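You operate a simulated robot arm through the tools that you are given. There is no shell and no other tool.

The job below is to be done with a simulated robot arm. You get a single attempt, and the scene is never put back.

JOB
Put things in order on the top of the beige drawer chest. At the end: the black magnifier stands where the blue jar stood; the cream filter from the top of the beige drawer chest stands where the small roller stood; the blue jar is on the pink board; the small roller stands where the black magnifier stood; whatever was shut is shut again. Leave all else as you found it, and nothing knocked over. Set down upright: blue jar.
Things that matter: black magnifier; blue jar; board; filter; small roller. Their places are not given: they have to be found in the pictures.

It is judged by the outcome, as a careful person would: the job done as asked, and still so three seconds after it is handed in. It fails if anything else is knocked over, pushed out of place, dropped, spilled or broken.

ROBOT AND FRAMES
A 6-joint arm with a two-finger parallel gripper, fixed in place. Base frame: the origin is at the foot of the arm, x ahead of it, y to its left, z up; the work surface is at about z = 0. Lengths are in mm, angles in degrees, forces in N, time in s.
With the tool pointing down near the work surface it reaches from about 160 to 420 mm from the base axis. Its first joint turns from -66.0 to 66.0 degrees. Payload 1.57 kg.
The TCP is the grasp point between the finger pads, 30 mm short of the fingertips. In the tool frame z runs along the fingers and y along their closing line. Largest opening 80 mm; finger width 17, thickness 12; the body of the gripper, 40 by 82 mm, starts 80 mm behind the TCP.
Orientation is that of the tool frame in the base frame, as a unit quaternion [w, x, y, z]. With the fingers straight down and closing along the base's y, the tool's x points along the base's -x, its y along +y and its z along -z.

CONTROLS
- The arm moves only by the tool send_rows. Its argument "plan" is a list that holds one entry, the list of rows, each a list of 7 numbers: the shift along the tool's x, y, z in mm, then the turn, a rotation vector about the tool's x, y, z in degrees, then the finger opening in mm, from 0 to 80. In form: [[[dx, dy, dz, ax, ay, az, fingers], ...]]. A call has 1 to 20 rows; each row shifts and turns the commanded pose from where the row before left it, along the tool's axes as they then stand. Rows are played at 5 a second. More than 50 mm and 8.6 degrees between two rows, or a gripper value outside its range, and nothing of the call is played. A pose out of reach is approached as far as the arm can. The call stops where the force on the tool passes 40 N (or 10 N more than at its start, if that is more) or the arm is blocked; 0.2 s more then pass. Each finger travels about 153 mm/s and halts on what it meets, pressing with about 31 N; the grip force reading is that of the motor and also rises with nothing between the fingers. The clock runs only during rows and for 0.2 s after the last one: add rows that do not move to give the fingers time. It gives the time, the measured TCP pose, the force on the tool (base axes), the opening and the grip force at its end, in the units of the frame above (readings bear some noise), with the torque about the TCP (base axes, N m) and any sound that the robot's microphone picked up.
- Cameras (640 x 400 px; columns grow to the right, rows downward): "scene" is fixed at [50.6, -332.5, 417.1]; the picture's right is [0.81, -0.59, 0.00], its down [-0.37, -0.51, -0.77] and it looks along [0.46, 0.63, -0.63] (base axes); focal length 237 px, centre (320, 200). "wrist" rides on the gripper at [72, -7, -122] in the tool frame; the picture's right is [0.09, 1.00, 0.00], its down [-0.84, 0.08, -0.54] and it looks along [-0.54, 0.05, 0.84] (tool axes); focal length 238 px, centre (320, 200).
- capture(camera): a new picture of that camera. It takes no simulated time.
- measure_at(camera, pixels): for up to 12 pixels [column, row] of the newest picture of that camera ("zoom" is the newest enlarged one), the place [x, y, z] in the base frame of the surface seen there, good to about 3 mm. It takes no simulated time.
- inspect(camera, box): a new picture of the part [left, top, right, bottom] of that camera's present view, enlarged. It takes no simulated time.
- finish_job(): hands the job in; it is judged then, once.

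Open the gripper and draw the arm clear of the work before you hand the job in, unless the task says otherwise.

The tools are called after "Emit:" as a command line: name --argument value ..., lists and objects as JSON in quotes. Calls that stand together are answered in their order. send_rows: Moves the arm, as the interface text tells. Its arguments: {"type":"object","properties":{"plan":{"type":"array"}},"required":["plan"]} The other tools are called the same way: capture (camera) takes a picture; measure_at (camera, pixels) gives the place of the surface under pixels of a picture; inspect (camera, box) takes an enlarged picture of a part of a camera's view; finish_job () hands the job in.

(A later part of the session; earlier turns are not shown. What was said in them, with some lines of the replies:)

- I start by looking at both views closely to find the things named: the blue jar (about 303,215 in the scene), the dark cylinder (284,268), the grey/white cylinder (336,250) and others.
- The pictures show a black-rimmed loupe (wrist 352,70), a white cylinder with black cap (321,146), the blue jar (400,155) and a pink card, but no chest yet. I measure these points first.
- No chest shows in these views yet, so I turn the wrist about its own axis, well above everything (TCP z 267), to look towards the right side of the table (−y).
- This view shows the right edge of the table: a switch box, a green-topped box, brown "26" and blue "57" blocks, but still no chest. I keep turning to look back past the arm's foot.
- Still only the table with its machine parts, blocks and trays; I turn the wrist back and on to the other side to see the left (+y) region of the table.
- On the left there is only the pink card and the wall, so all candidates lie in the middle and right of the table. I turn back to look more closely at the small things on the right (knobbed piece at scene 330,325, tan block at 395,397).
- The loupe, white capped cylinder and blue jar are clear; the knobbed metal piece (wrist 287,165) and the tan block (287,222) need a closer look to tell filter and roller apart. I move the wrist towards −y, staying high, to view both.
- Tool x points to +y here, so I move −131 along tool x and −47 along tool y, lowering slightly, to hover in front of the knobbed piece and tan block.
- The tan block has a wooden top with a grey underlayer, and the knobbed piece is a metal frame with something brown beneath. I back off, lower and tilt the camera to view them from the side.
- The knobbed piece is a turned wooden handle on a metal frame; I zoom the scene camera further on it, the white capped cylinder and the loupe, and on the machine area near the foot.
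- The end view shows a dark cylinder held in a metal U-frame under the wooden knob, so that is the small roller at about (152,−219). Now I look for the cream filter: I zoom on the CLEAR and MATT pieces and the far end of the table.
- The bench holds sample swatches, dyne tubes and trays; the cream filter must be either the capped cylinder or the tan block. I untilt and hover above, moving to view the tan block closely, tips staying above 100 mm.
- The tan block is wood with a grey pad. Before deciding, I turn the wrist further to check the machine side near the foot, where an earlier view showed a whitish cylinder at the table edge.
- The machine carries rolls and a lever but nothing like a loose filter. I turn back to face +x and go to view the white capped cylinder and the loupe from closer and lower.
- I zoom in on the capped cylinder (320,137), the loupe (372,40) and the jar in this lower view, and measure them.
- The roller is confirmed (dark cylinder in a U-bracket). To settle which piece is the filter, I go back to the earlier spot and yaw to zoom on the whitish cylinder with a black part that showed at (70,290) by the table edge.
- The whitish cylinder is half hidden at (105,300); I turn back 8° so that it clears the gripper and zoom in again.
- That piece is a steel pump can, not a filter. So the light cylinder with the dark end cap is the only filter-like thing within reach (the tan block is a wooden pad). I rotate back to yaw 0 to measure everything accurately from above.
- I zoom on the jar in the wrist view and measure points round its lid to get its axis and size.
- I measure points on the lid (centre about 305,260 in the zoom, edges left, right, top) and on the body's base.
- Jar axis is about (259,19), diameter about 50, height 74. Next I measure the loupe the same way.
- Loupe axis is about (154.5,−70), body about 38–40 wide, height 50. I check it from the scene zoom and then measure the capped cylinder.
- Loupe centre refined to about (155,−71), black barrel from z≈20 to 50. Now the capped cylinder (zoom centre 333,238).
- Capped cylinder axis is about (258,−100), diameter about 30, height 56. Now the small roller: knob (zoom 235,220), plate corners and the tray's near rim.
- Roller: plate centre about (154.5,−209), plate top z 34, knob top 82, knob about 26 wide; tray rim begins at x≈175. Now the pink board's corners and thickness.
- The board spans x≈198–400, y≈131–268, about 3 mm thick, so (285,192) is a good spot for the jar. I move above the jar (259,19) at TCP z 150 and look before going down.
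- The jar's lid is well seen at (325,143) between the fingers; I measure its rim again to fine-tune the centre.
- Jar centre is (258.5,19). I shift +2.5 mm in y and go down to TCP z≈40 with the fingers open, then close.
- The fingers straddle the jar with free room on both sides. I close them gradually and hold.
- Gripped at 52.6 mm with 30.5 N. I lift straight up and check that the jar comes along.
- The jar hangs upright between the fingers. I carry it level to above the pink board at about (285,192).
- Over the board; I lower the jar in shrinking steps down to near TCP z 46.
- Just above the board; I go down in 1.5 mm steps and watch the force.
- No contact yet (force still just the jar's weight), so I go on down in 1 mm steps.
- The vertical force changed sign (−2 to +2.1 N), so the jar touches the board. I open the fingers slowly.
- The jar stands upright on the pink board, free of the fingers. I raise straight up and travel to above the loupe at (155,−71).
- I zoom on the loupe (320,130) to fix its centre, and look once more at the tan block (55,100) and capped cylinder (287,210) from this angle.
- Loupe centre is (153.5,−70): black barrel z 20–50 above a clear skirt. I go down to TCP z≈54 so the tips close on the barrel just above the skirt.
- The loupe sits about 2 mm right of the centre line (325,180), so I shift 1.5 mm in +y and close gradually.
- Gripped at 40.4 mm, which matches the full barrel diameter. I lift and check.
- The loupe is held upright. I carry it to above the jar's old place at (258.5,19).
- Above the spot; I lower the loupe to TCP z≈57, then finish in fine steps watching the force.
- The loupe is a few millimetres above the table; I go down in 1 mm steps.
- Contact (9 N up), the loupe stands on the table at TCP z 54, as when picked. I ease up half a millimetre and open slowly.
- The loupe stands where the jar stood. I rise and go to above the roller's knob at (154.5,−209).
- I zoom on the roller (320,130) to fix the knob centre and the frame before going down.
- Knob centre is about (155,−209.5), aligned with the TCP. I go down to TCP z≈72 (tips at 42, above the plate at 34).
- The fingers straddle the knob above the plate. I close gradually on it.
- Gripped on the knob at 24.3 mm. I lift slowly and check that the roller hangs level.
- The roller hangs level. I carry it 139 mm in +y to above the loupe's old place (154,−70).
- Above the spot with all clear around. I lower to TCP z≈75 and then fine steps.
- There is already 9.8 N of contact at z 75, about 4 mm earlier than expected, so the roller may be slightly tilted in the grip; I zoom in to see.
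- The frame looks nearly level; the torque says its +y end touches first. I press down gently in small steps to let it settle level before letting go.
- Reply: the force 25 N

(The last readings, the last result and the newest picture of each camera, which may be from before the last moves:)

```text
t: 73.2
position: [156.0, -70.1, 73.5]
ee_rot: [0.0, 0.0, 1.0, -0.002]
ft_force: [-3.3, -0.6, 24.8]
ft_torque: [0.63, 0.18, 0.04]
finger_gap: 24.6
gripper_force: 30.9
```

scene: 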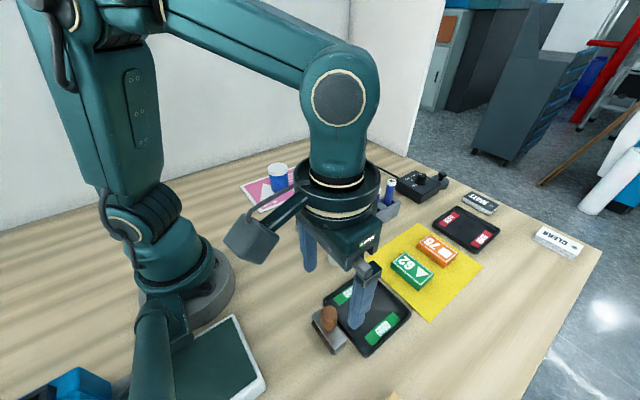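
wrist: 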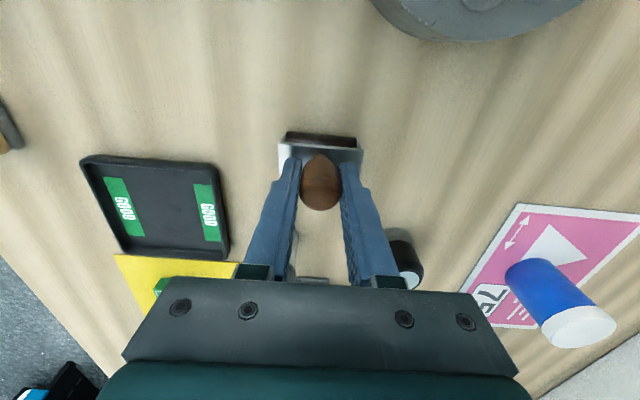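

Contact is firm (25 N), so I ease back up 1 mm to light contact and open the fingers in very small steps.

Emit:
send_rows --plan '[[[0, 0, -0.9, 0, 0, 0, 20], [0, 0, 0, 0, 0, 0, 23], [0, 0, 0, 0, 0, 0, 24], [0, 0, 0, 0, 0, 0, 25], [0, 0, 0, 0, 0, 0, 26], [0, 0, 0, 0, 0, 0, 28], [0, 0, 0, 0, 0, 0, 31], [0, 0, 0, 0, 0, 0, 36], [0, 0, 0, 0, 0, 0, 42], [0, 0, 0, 0, 0, 0, 42]]]'

Emit:
inspect --camera "scene" --box '[255, 220, 335, 300]'

Emit:
capture --camera "wrist"

```text
t: 75.4
position: [155.3, -70.5, 75.1]
ee_rot: [0.0, 0.0, 1.0, -0.001]
ft_force: [-0.5, -0.4, -0.2]
ft_torque: [-0.01, 0.03, -0.01]
finger_gap: 41.7
gripper_force: 0.1
```

```text
5.00 times, centred on (295, 260) of scene
```

zoom: 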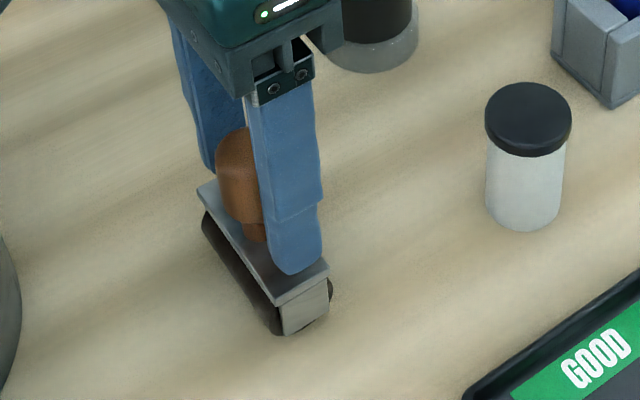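

```text
taken
```

wrist: 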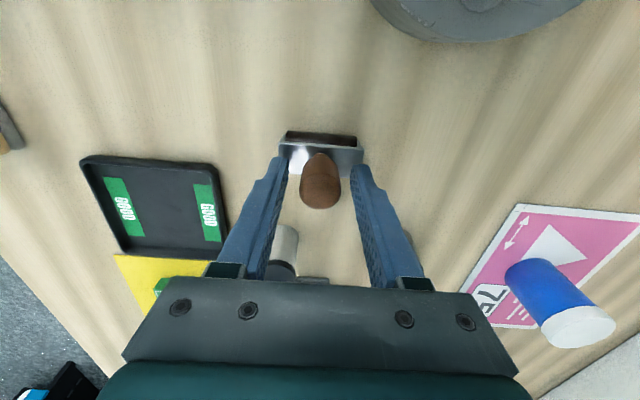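

The roller stands on its own with the fingers clear of the knob. I rise straight up and look at it.

Emit:
send_rows --plan '[[[0, 0, 0, 0, 0, 0, 55], [0, 0, -8, 0, 0, 0, 60], [0, 0, -20, 0, 0, 0, 70], [0, 0, -30, 0, 0, 0, 80], [0, 0, -30, 0, 0, 0, 80], [0, 0, 0, 0, 0, 0, 80]]]'

Emit:
capture --camera "wrist"

Emit:
inspect --camera "wrist" --box '[270, 90, 370, 170]'

Emit:
inspect --camera "scene" --box '[255, 220, 335, 300]'

```text
t: 76.8
position: [154.3, -69.7, 164.7]
ee_rot: [0.0, 0.0, 1.0, -0.002]
ft_force: [0.1, -0.4, -0.1]
ft_torque: [0.01, 0.03, 0.02]
finger_gap: 80.0
gripper_force: 0.1
```

```text
taken
```

wrist: 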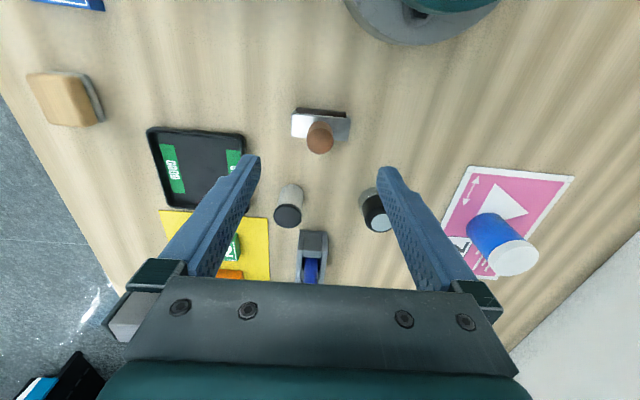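

```text
5.00 times, centred on (320, 130) of wrist
```

zoom: 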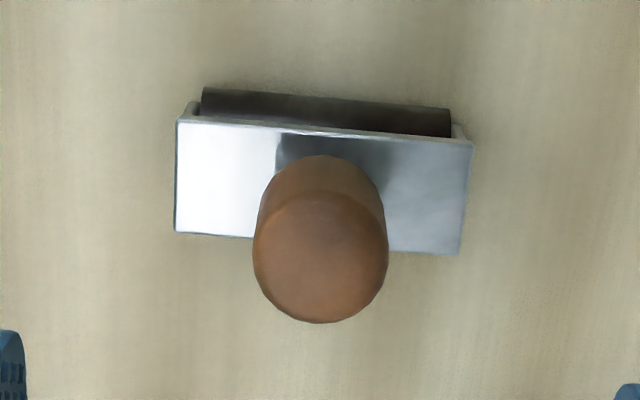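

```text
5.00 times, centred on (295, 260) of scene
```

zoom: 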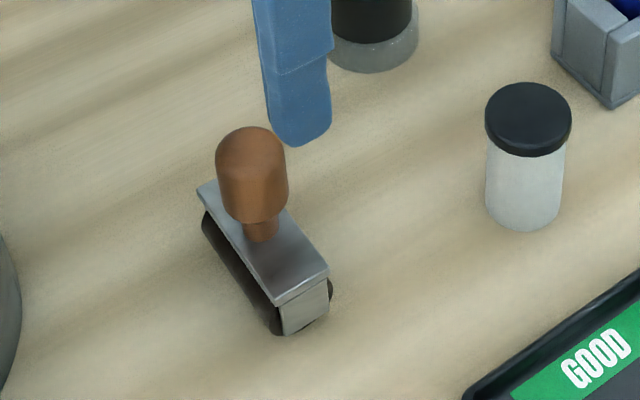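

The roller stands upright at the loupe's old place. I measure its plate and the loupe to verify where they ended up.

Emit:
measure_at --camera "wrist" --pixels '[[294, 117], [348, 121], [346, 138], [293, 133], [320, 146], [310, 146], [331, 146], [377, 224], [290, 216], [510, 258]]'

Emit:
capture --camera "scene"

```text
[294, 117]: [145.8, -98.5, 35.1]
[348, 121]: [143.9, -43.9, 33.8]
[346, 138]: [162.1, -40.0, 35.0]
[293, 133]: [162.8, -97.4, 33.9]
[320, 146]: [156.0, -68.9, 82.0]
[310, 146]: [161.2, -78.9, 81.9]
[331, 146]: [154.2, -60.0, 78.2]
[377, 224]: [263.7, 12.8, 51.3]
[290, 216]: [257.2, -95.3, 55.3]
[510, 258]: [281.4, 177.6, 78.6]
```

```text
taken
```

scene: 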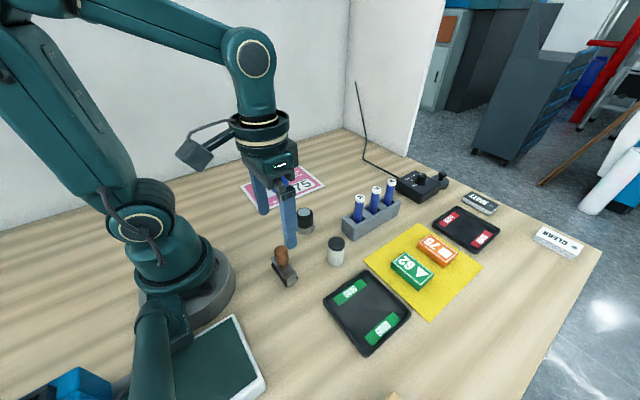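

Roller plate centre is (153.5,−70) and the loupe is at about (260,17), both right. Now the light cylinder with the dark cap: I move above it at (258,−100).

Emit:
send_rows --plan '[[[-20, -5, 0, 0, 0, 0, 80], [-25, -7, 0, 0, 0, 0, 80], [-25, -7, 0, 0, 0, 0, 80], [-25, -7, 0, 0, 0, 0, 80], [-8.5, -4, 15, 0, 0, 0, 80], [0, 0, 0, 0, 0, 0, 80]]]'

Emit:
capture --camera "wrist"

Emit:
inspect --camera "wrist" --box '[280, 100, 360, 170]'

```text
t: 78.2
position: [259.2, -101.0, 149.2]
ee_rot: [0.0, 0.0, 1.0, -0.002]
ft_force: [0.5, 0.0, -0.1]
ft_torque: [-0.01, -0.01, 0.01]
finger_gap: 80.1
gripper_force: 0.0
```

```text
taken
```

wrist: 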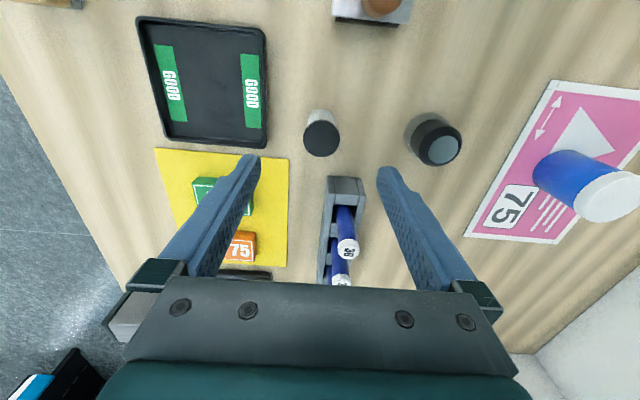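

```text
5.71 times, centred on (320, 135) of wrist
```

zoom: 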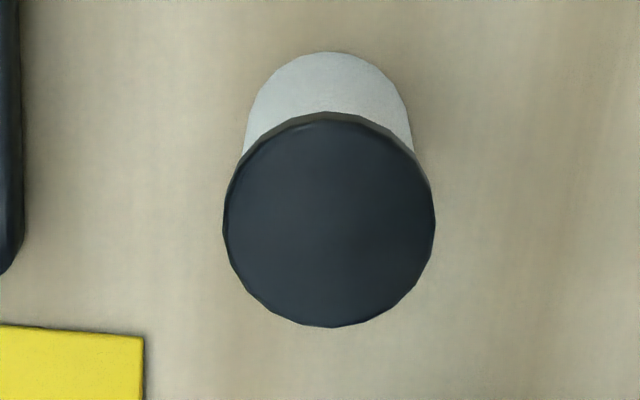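

I measure the cap's rim to centre the grasp.

Emit:
measure_at --camera "wrist" --pixels '[[321, 138], [305, 138], [338, 138], [321, 123], [321, 155], [309, 127], [333, 127], [321, 110], [266, 120]]'

```text
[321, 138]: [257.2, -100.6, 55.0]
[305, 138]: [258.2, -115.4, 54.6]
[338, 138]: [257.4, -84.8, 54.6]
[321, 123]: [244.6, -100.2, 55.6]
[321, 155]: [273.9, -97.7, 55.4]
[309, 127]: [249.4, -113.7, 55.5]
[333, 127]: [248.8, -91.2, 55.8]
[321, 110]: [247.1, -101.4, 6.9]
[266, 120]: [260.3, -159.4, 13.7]
```

Its axis is (258.5,−100), cap about 31 wide, height 55. I narrow the fingers to 60 and go down to TCP z≈42.

Emit:
send_rows --plan '[[[0, 1, 20, 0, 0, 0, 70], [0, 0, 25, 0, 0, 0, 60], [0, 0, 25, 0, 0, 0, 60], [0, 0, 20, 0, 0, 0, 60], [0, 0, 12, 0, 0, 0, 60], [0, 0, 5, 0, 0, 0, 60], [0, 0, 0, 0, 0, 0, 60]]]'

Emit:
capture --camera "wrist"

Emit:
inspect --camera "scene" --box '[280, 170, 400, 290]'

```text
t: 79.8
position: [258.1, -100.7, 39.7]
ee_rot: [-0.001, 0.0, 1.0, -0.002]
ft_force: [0.0, -0.2, -1.2]
ft_torque: [0.01, 0.02, 0.03]
finger_gap: 60.0
gripper_force: 0.2
```

```text
taken
```

wrist: 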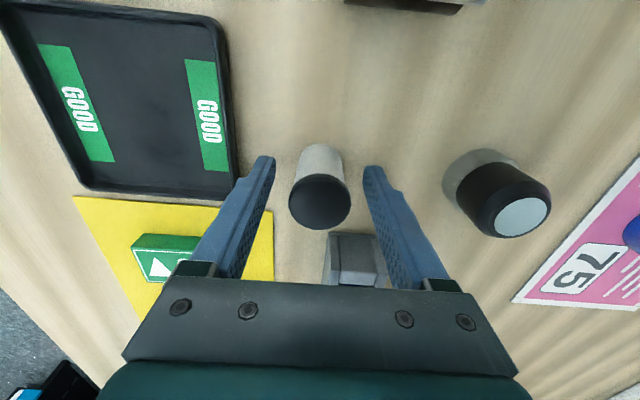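

```text
3.33 times, centred on (340, 230) of scene
```

zoom: 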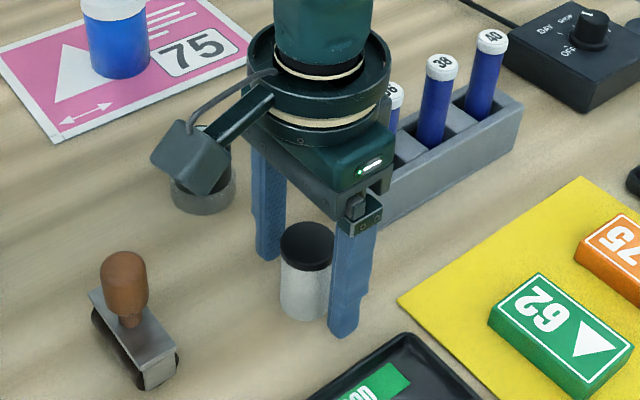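

The cylinder stands centred between the fingers. I close gradually.

Emit:
send_rows --plan '[[[0, 0, 0, 0, 0, 0, 50], [0, 0, 0, 0, 0, 0, 42], [0, 0, 0, 0, 0, 0, 37], [0, 0, 0, 0, 0, 0, 34], [0, 0, 0, 0, 0, 0, 31], [0, 0, 0, 0, 0, 0, 28], [0, 0, 0, 0, 0, 0, 22], [0, 0, 0, 0, 0, 0, 22], [0, 0, 0, 0, 0, 0, 22]]]'

Emit:
capture --camera "wrist"

```text
t: 81.8
position: [258.1, -99.1, 41.7]
ee_rot: [0.001, 0.0, 1.0, -0.001]
ft_force: [-0.6, -0.1, 0.7]
ft_torque: [-0.02, 0.02, 0.01]
finger_gap: 33.0
gripper_force: 30.9
```

```text
taken
```

wrist: 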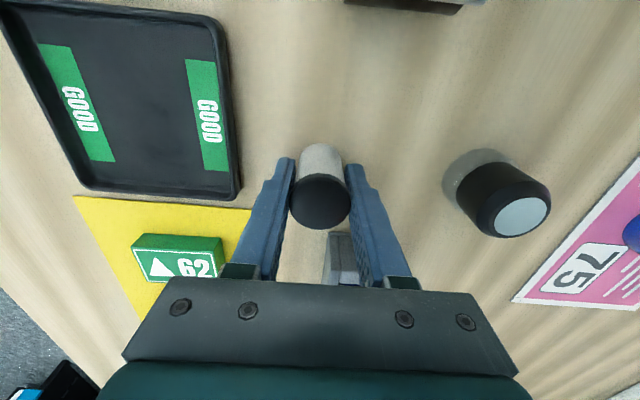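

Gripped at 33 mm. I lift slowly and check.

Emit:
send_rows --plan '[[[0, 0, -4, 0, 0, 0, 22], [0, 0, -8, 0, 0, 0, 22], [0, 0, -15, 0, 0, 0, 22], [0, 0, -20, 0, 0, 0, 22], [0, 0, -20, 0, 0, 0, 22], [0, 0, 0, 0, 0, 0, 22]]]'

Emit:
inspect --camera "scene" --box '[280, 150, 400, 290]'

Emit:
capture --camera "wrist"

Emit:
inspect --camera "wrist" --box '[270, 120, 370, 240]'

```text
t: 83.2
position: [257.6, -97.1, 109.1]
ee_rot: [-0.001, 0.0, 1.0, -0.002]
ft_force: [-0.1, -0.4, -0.1]
ft_torque: [0.02, -0.01, -0.01]
finger_gap: 33.0
gripper_force: 30.8
```

```text
2.86 times, centred on (340, 220) of scene
```

zoom: 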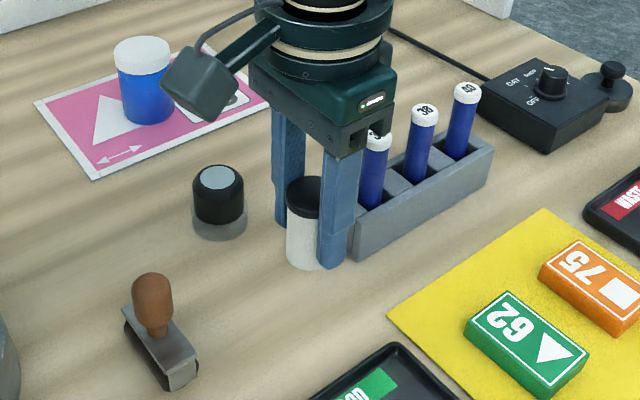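

```text
taken
```

wrist: 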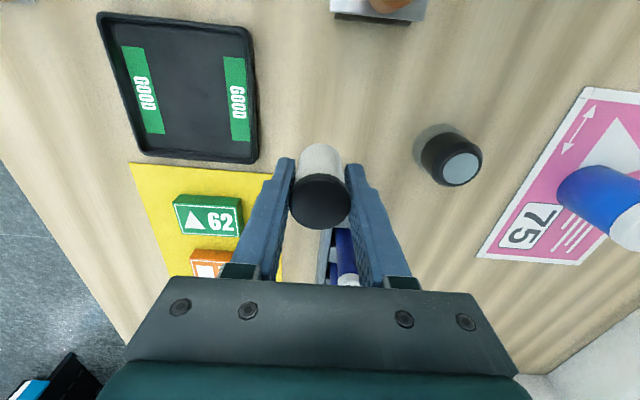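

```text
3.33 times, centred on (320, 180) of wrist
```

zoom: 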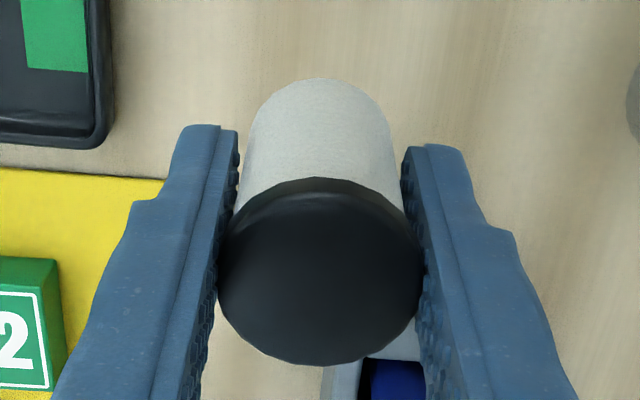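

The cylinder hangs upright; in this light its body is off-white/cream. I carry it to above the roller's old place at (154.5,−209).

Emit:
send_rows --plan '[[[14, -14, 0, 0, 0, 0, 22], [20, -21, 0, 0, 0, 0, 22], [20, -22, 0, 0, 0, 0, 22], [20, -22, 0, 0, 0, 0, 22], [18, -18, 0, 0, 0, 0, 22], [12, -12, 0, 0, 0, 0, 22], [0, 0, 0, 0, 0, 0, 22], [0, 0, 0, 0, 0, 0, 22]]]'

Emit:
capture --camera "wrist"

Emit:
inspect --camera "scene" --box '[270, 220, 410, 370]'

```text
t: 85.0
position: [153.0, -207.5, 108.3]
ee_rot: [0.001, 0.0, 1.0, -0.002]
ft_force: [-1.1, -0.3, -0.4]
ft_torque: [-0.01, -0.01, 0.0]
finger_gap: 32.8
gripper_force: 30.8
```

```text
taken
```

wrist: 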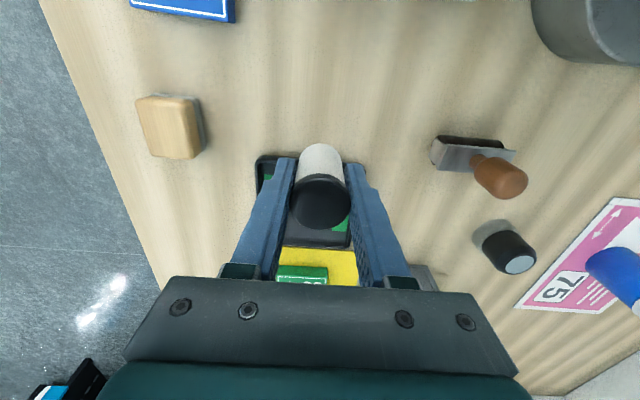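

```text
2.67 times, centred on (340, 295) of scene
```

zoom: 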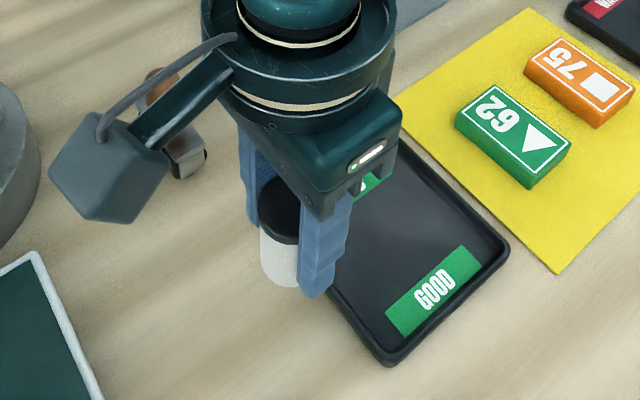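

Above the spot, left of the tray rim with room. I lower to just above the table and then use fine steps.

Emit:
send_rows --plan '[[[0, -0.5, 16, 0, 0, 0, 22], [0, 0, 18, 0, 0, 0, 22], [0, 0, 15, 0, 0, 0, 22], [0, 0, 8, 0, 0, 0, 22], [0, 0, 4, 0, 0, 0, 22], [0, 0, 0, 0, 0, 0, 22]]]'

Emit:
inspect --camera "scene" --box '[280, 250, 400, 370]'

Emit:
capture --camera "wrist"

```text
t: 86.4
position: [153.4, -207.6, 46.9]
ee_rot: [0.0, 0.0, 1.0, -0.002]
ft_force: [0.1, 0.6, -0.7]
ft_torque: [0.02, -0.06, 0.0]
finger_gap: 32.7
gripper_force: 30.8
```

```text
3.33 times, centred on (340, 310) of scene
```

zoom: 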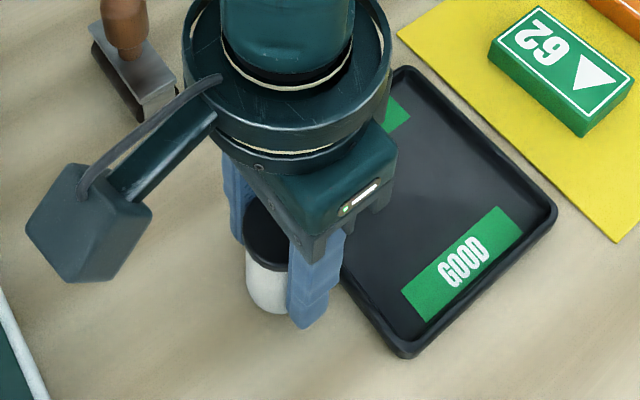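

```text
taken
```

wrist: 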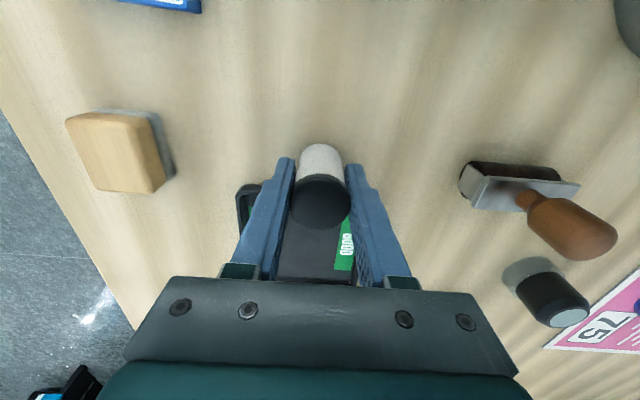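

A few millimetres remain; I step down 1 mm at a time.

Emit:
send_rows --plan '[[[0, 0, 1.5, 0, 0, 0, 22], [0, 0, 1, 0, 0, 0, 22], [0, 0, 1, 0, 0, 0, 22], [0, 0, 0, 0, 0, 0, 22]]]'

```text
t: 87.4
position: [154.3, -209.1, 44.5]
ee_rot: [0.0, 0.0, 1.0, -0.002]
ft_force: [-0.4, -0.6, -1.0]
ft_torque: [0.02, -0.01, 0.02]
finger_gap: 33.1
gripper_force: 31.2
```

No contact yet; I go on down in 0.7–1 mm steps.

Emit:
send_rows --plan '[[[0, 0, 1, 0, 0, 0, 22], [0, 0, 0.7, 0, 0, 0, 22], [0, 0, 0, 0, 0, 0, 22]]]'

```text
t: 88.2
position: [155.3, -209.4, 41.4]
ee_rot: [0.001, 0.0, 1.0, -0.002]
ft_force: [-1.0, -0.1, -0.7]
ft_torque: [0.0, 0.0, -0.01]
finger_gap: 33.1
gripper_force: 31.2
```

Still no contact force; another 0.7 mm steps down.

Emit:
send_rows --plan '[[[0, 0, 0.6, 0, 0, 0, 22], [0, 0, 0, 0, 0, 0, 22]]]'

```text
t: 88.8
position: [154.9, -208.4, 41.0]
ee_rot: [0.0, -0.001, 1.0, -0.001]
ft_force: [0.5, -0.1, -0.3]
ft_torque: [-0.01, 0.02, 0.01]
finger_gap: 33.0
gripper_force: 30.9
```

Total descent is 66.8 of the 67 mm lifted; 0.6 mm more should make contact.

Emit:
send_rows --plan '[[[0, 0, 0.6, 0, 0, 0, 22], [0, 0, 0, 0, 0, 0, 22]]]'

```text
t: 89.4
position: [156.7, -209.3, 42.2]
ee_rot: [-0.001, 0.0, 1.0, -0.002]
ft_force: [-0.3, 3.5, 14.9]
ft_torque: [0.12, -0.01, 0.01]
finger_gap: 32.8
gripper_force: 30.4
```

Contact (15 N). I ease up 0.4 mm and open slowly, only to about 50 mm, to stay clear of everything.

Emit:
send_rows --plan '[[[0, 0, -0.4, 0, 0, 0, 29], [0, 0, 0, 0, 0, 0, 33], [0, 0, 0, 0, 0, 0, 36], [0, 0, 0, 0, 0, 0, 40], [0, 0, 0, 0, 0, 0, 46], [0, 0, 0, 0, 0, 0, 52], [0, 0, 0, 0, 0, 0, 52]]]'

Emit:
capture --camera "wrist"

Emit:
inspect --camera "scene" --box '[280, 250, 400, 370]'

```text
t: 91.0
position: [155.3, -209.0, 40.8]
ee_rot: [0.0, 0.0, 1.0, -0.002]
ft_force: [0.2, -0.6, -0.6]
ft_torque: [-0.02, -0.02, -0.04]
finger_gap: 51.8
gripper_force: 0.1
```

```text
taken
```

wrist: 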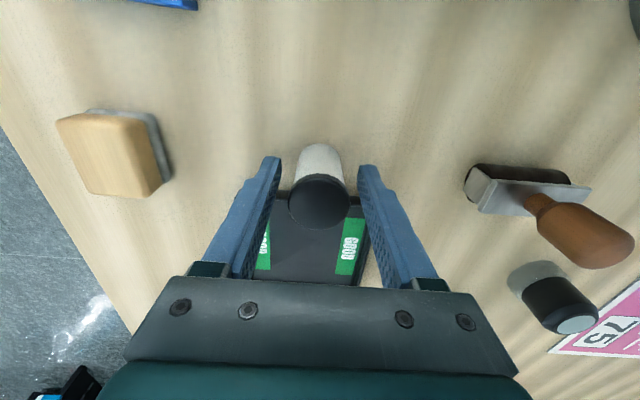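

```text
3.33 times, centred on (340, 310) of scene
```

zoom: 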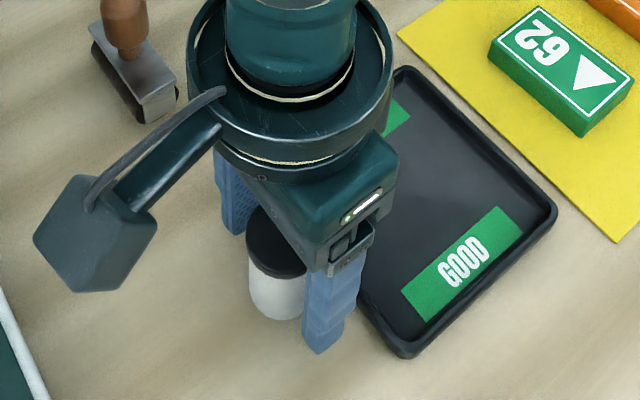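

The cylinder stands freely on the roller's old spot. I rise straight up and go back towards the starting pose, then check all places.

Emit:
send_rows --plan '[[[0, 0, -8, 0, 0, 0, 55], [0, 0, -20, 0, 0, 0, 60], [0, 0, -35, 0, 0, 0, 70], [0, 0, -45, 0, 0, 0, 80], [0, 0, -45, 0, 0, 0, 80], [0, 0, -45, 0, 0, 0, 80], [-16, 34, -28, 0, 0, 0, 80], [-16, 34, 0, 0, 0, 0, 80], [-16, 34, 0, 0, 0, 0, 80], [0, 0, 0, 0, 0, 0, 80]]]'

Emit:
capture --camera "wrist"

Emit:
capture --camera "scene"

Emit:
inspect --camera "scene" --box '[230, 150, 430, 360]'

```text
t: 93.2
position: [201.5, -107.0, 265.4]
ee_rot: [0.0, 0.001, 1.0, -0.002]
ft_force: [1.1, 0.0, 0.3]
ft_torque: [-0.03, 0.0, 0.03]
finger_gap: 80.1
gripper_force: 0.1
```

```text
taken
```

wrist: 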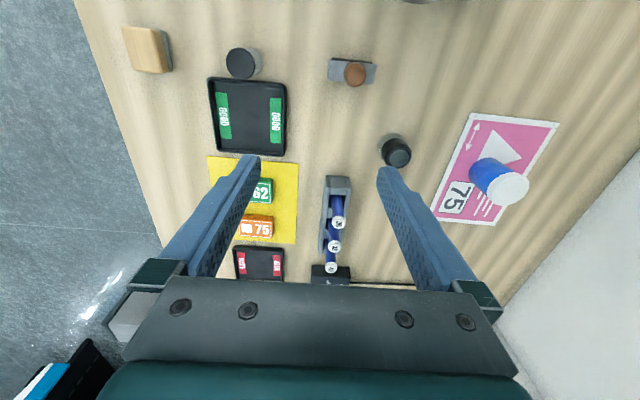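

```text
taken
```

scene: 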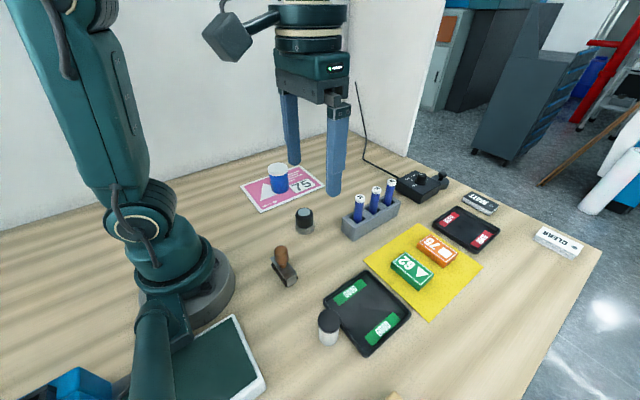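

```text
1.90 times, centred on (330, 255) of scene
```

zoom: 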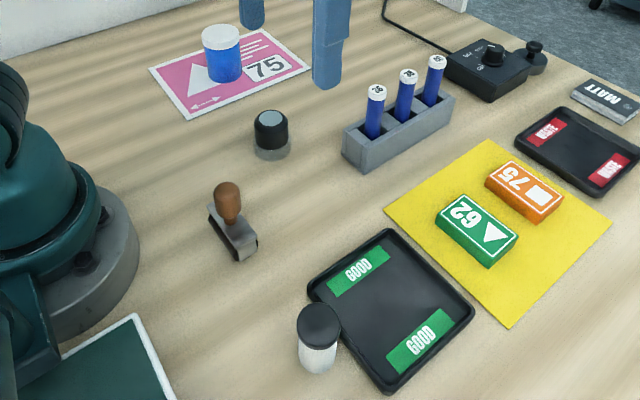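

All four things stand as wanted and the trays, blocks and rack look unmoved (tray still at wrist 208–287, 77–155). I measure the final places to be sure.

Emit:
measure_at --camera "wrist" --pixels '[[241, 63], [229, 63], [254, 63], [241, 50], [241, 77], [355, 75], [397, 153], [510, 188], [330, 70], [374, 72]]'

Emit:
inspect --camera "wrist" --box '[190, 30, 290, 110]'

Emit:
inspect --camera "scene" --box '[300, 290, 380, 360]'

```text
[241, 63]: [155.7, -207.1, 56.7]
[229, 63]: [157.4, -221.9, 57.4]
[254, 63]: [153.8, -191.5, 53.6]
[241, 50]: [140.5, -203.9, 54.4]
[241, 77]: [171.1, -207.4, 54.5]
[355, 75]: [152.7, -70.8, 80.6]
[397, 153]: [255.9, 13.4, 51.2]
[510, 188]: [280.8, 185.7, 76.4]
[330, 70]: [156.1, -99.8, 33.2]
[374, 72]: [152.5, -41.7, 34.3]
```

```text
5.00 times, centred on (240, 70) of wrist
```

zoom: 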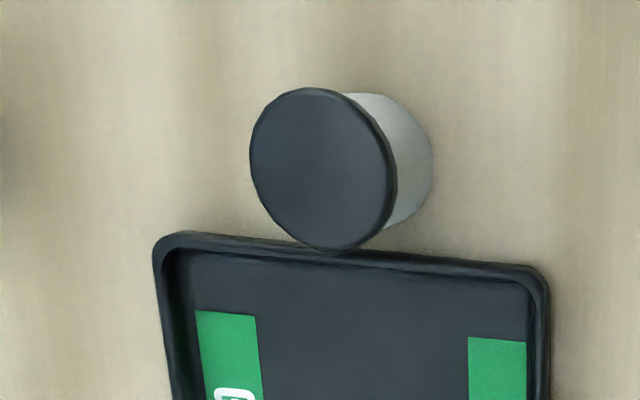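

```text
5.71 times, centred on (340, 325) of scene
```

zoom: 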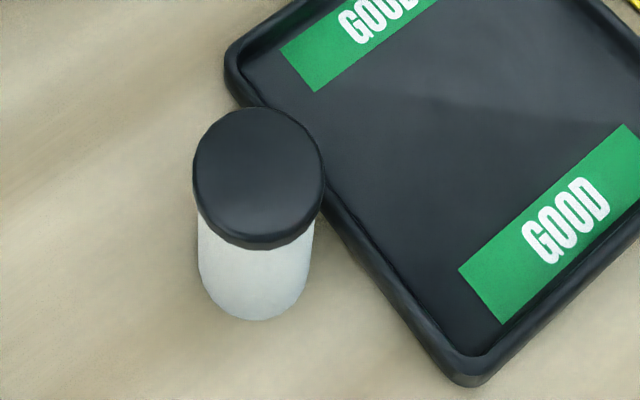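

Final places: cylinder at (156,−207), roller at (153.5,−70), loupe at about (259,18), jar upright on the board at (283,188); nothing else has moved and nothing was opened. The gripper is open and the arm is clear at z 265, so I hand the job in.

Emit:
finish_job

```text
The job is handed in.
```

I moved all four things and handed the job in, but I had to guess which object was the cream filter.

| Thing | Where it is now (x, y in mm) |
|---|---|
| Black magnifier (the loupe) | Where the blue jar stood, about (259, 18) |
| Blue jar | Upright on the pink board, about (283, 188) |
| Small roller | Where the magnifier stood, about (153.5, -70) |
| Cream filter | Where the small roller stood, about (156, -207) |

- **Filter:** I took it to be the off-white cylinder with the black cap. The only other candidate in reach was a tan wooden block with a grey pad near the table edge, which looked less like a filter. If the block was the filter, that part of the job is wrong.
- **Drawer chest:** I never saw a separate beige drawer chest. I treated the pale wood work surface as its top, and I did not look at its front. I opened nothing.
- **Roller:** when I set it down it touched the table about 4 mm sooner than expected. It met up to 25 N as I pressed it down, so I eased back and let go slowly. It stood upright afterwards.

In the last pictures nothing else had moved or been knocked over. The gripper is open and the arm is clear of the work.
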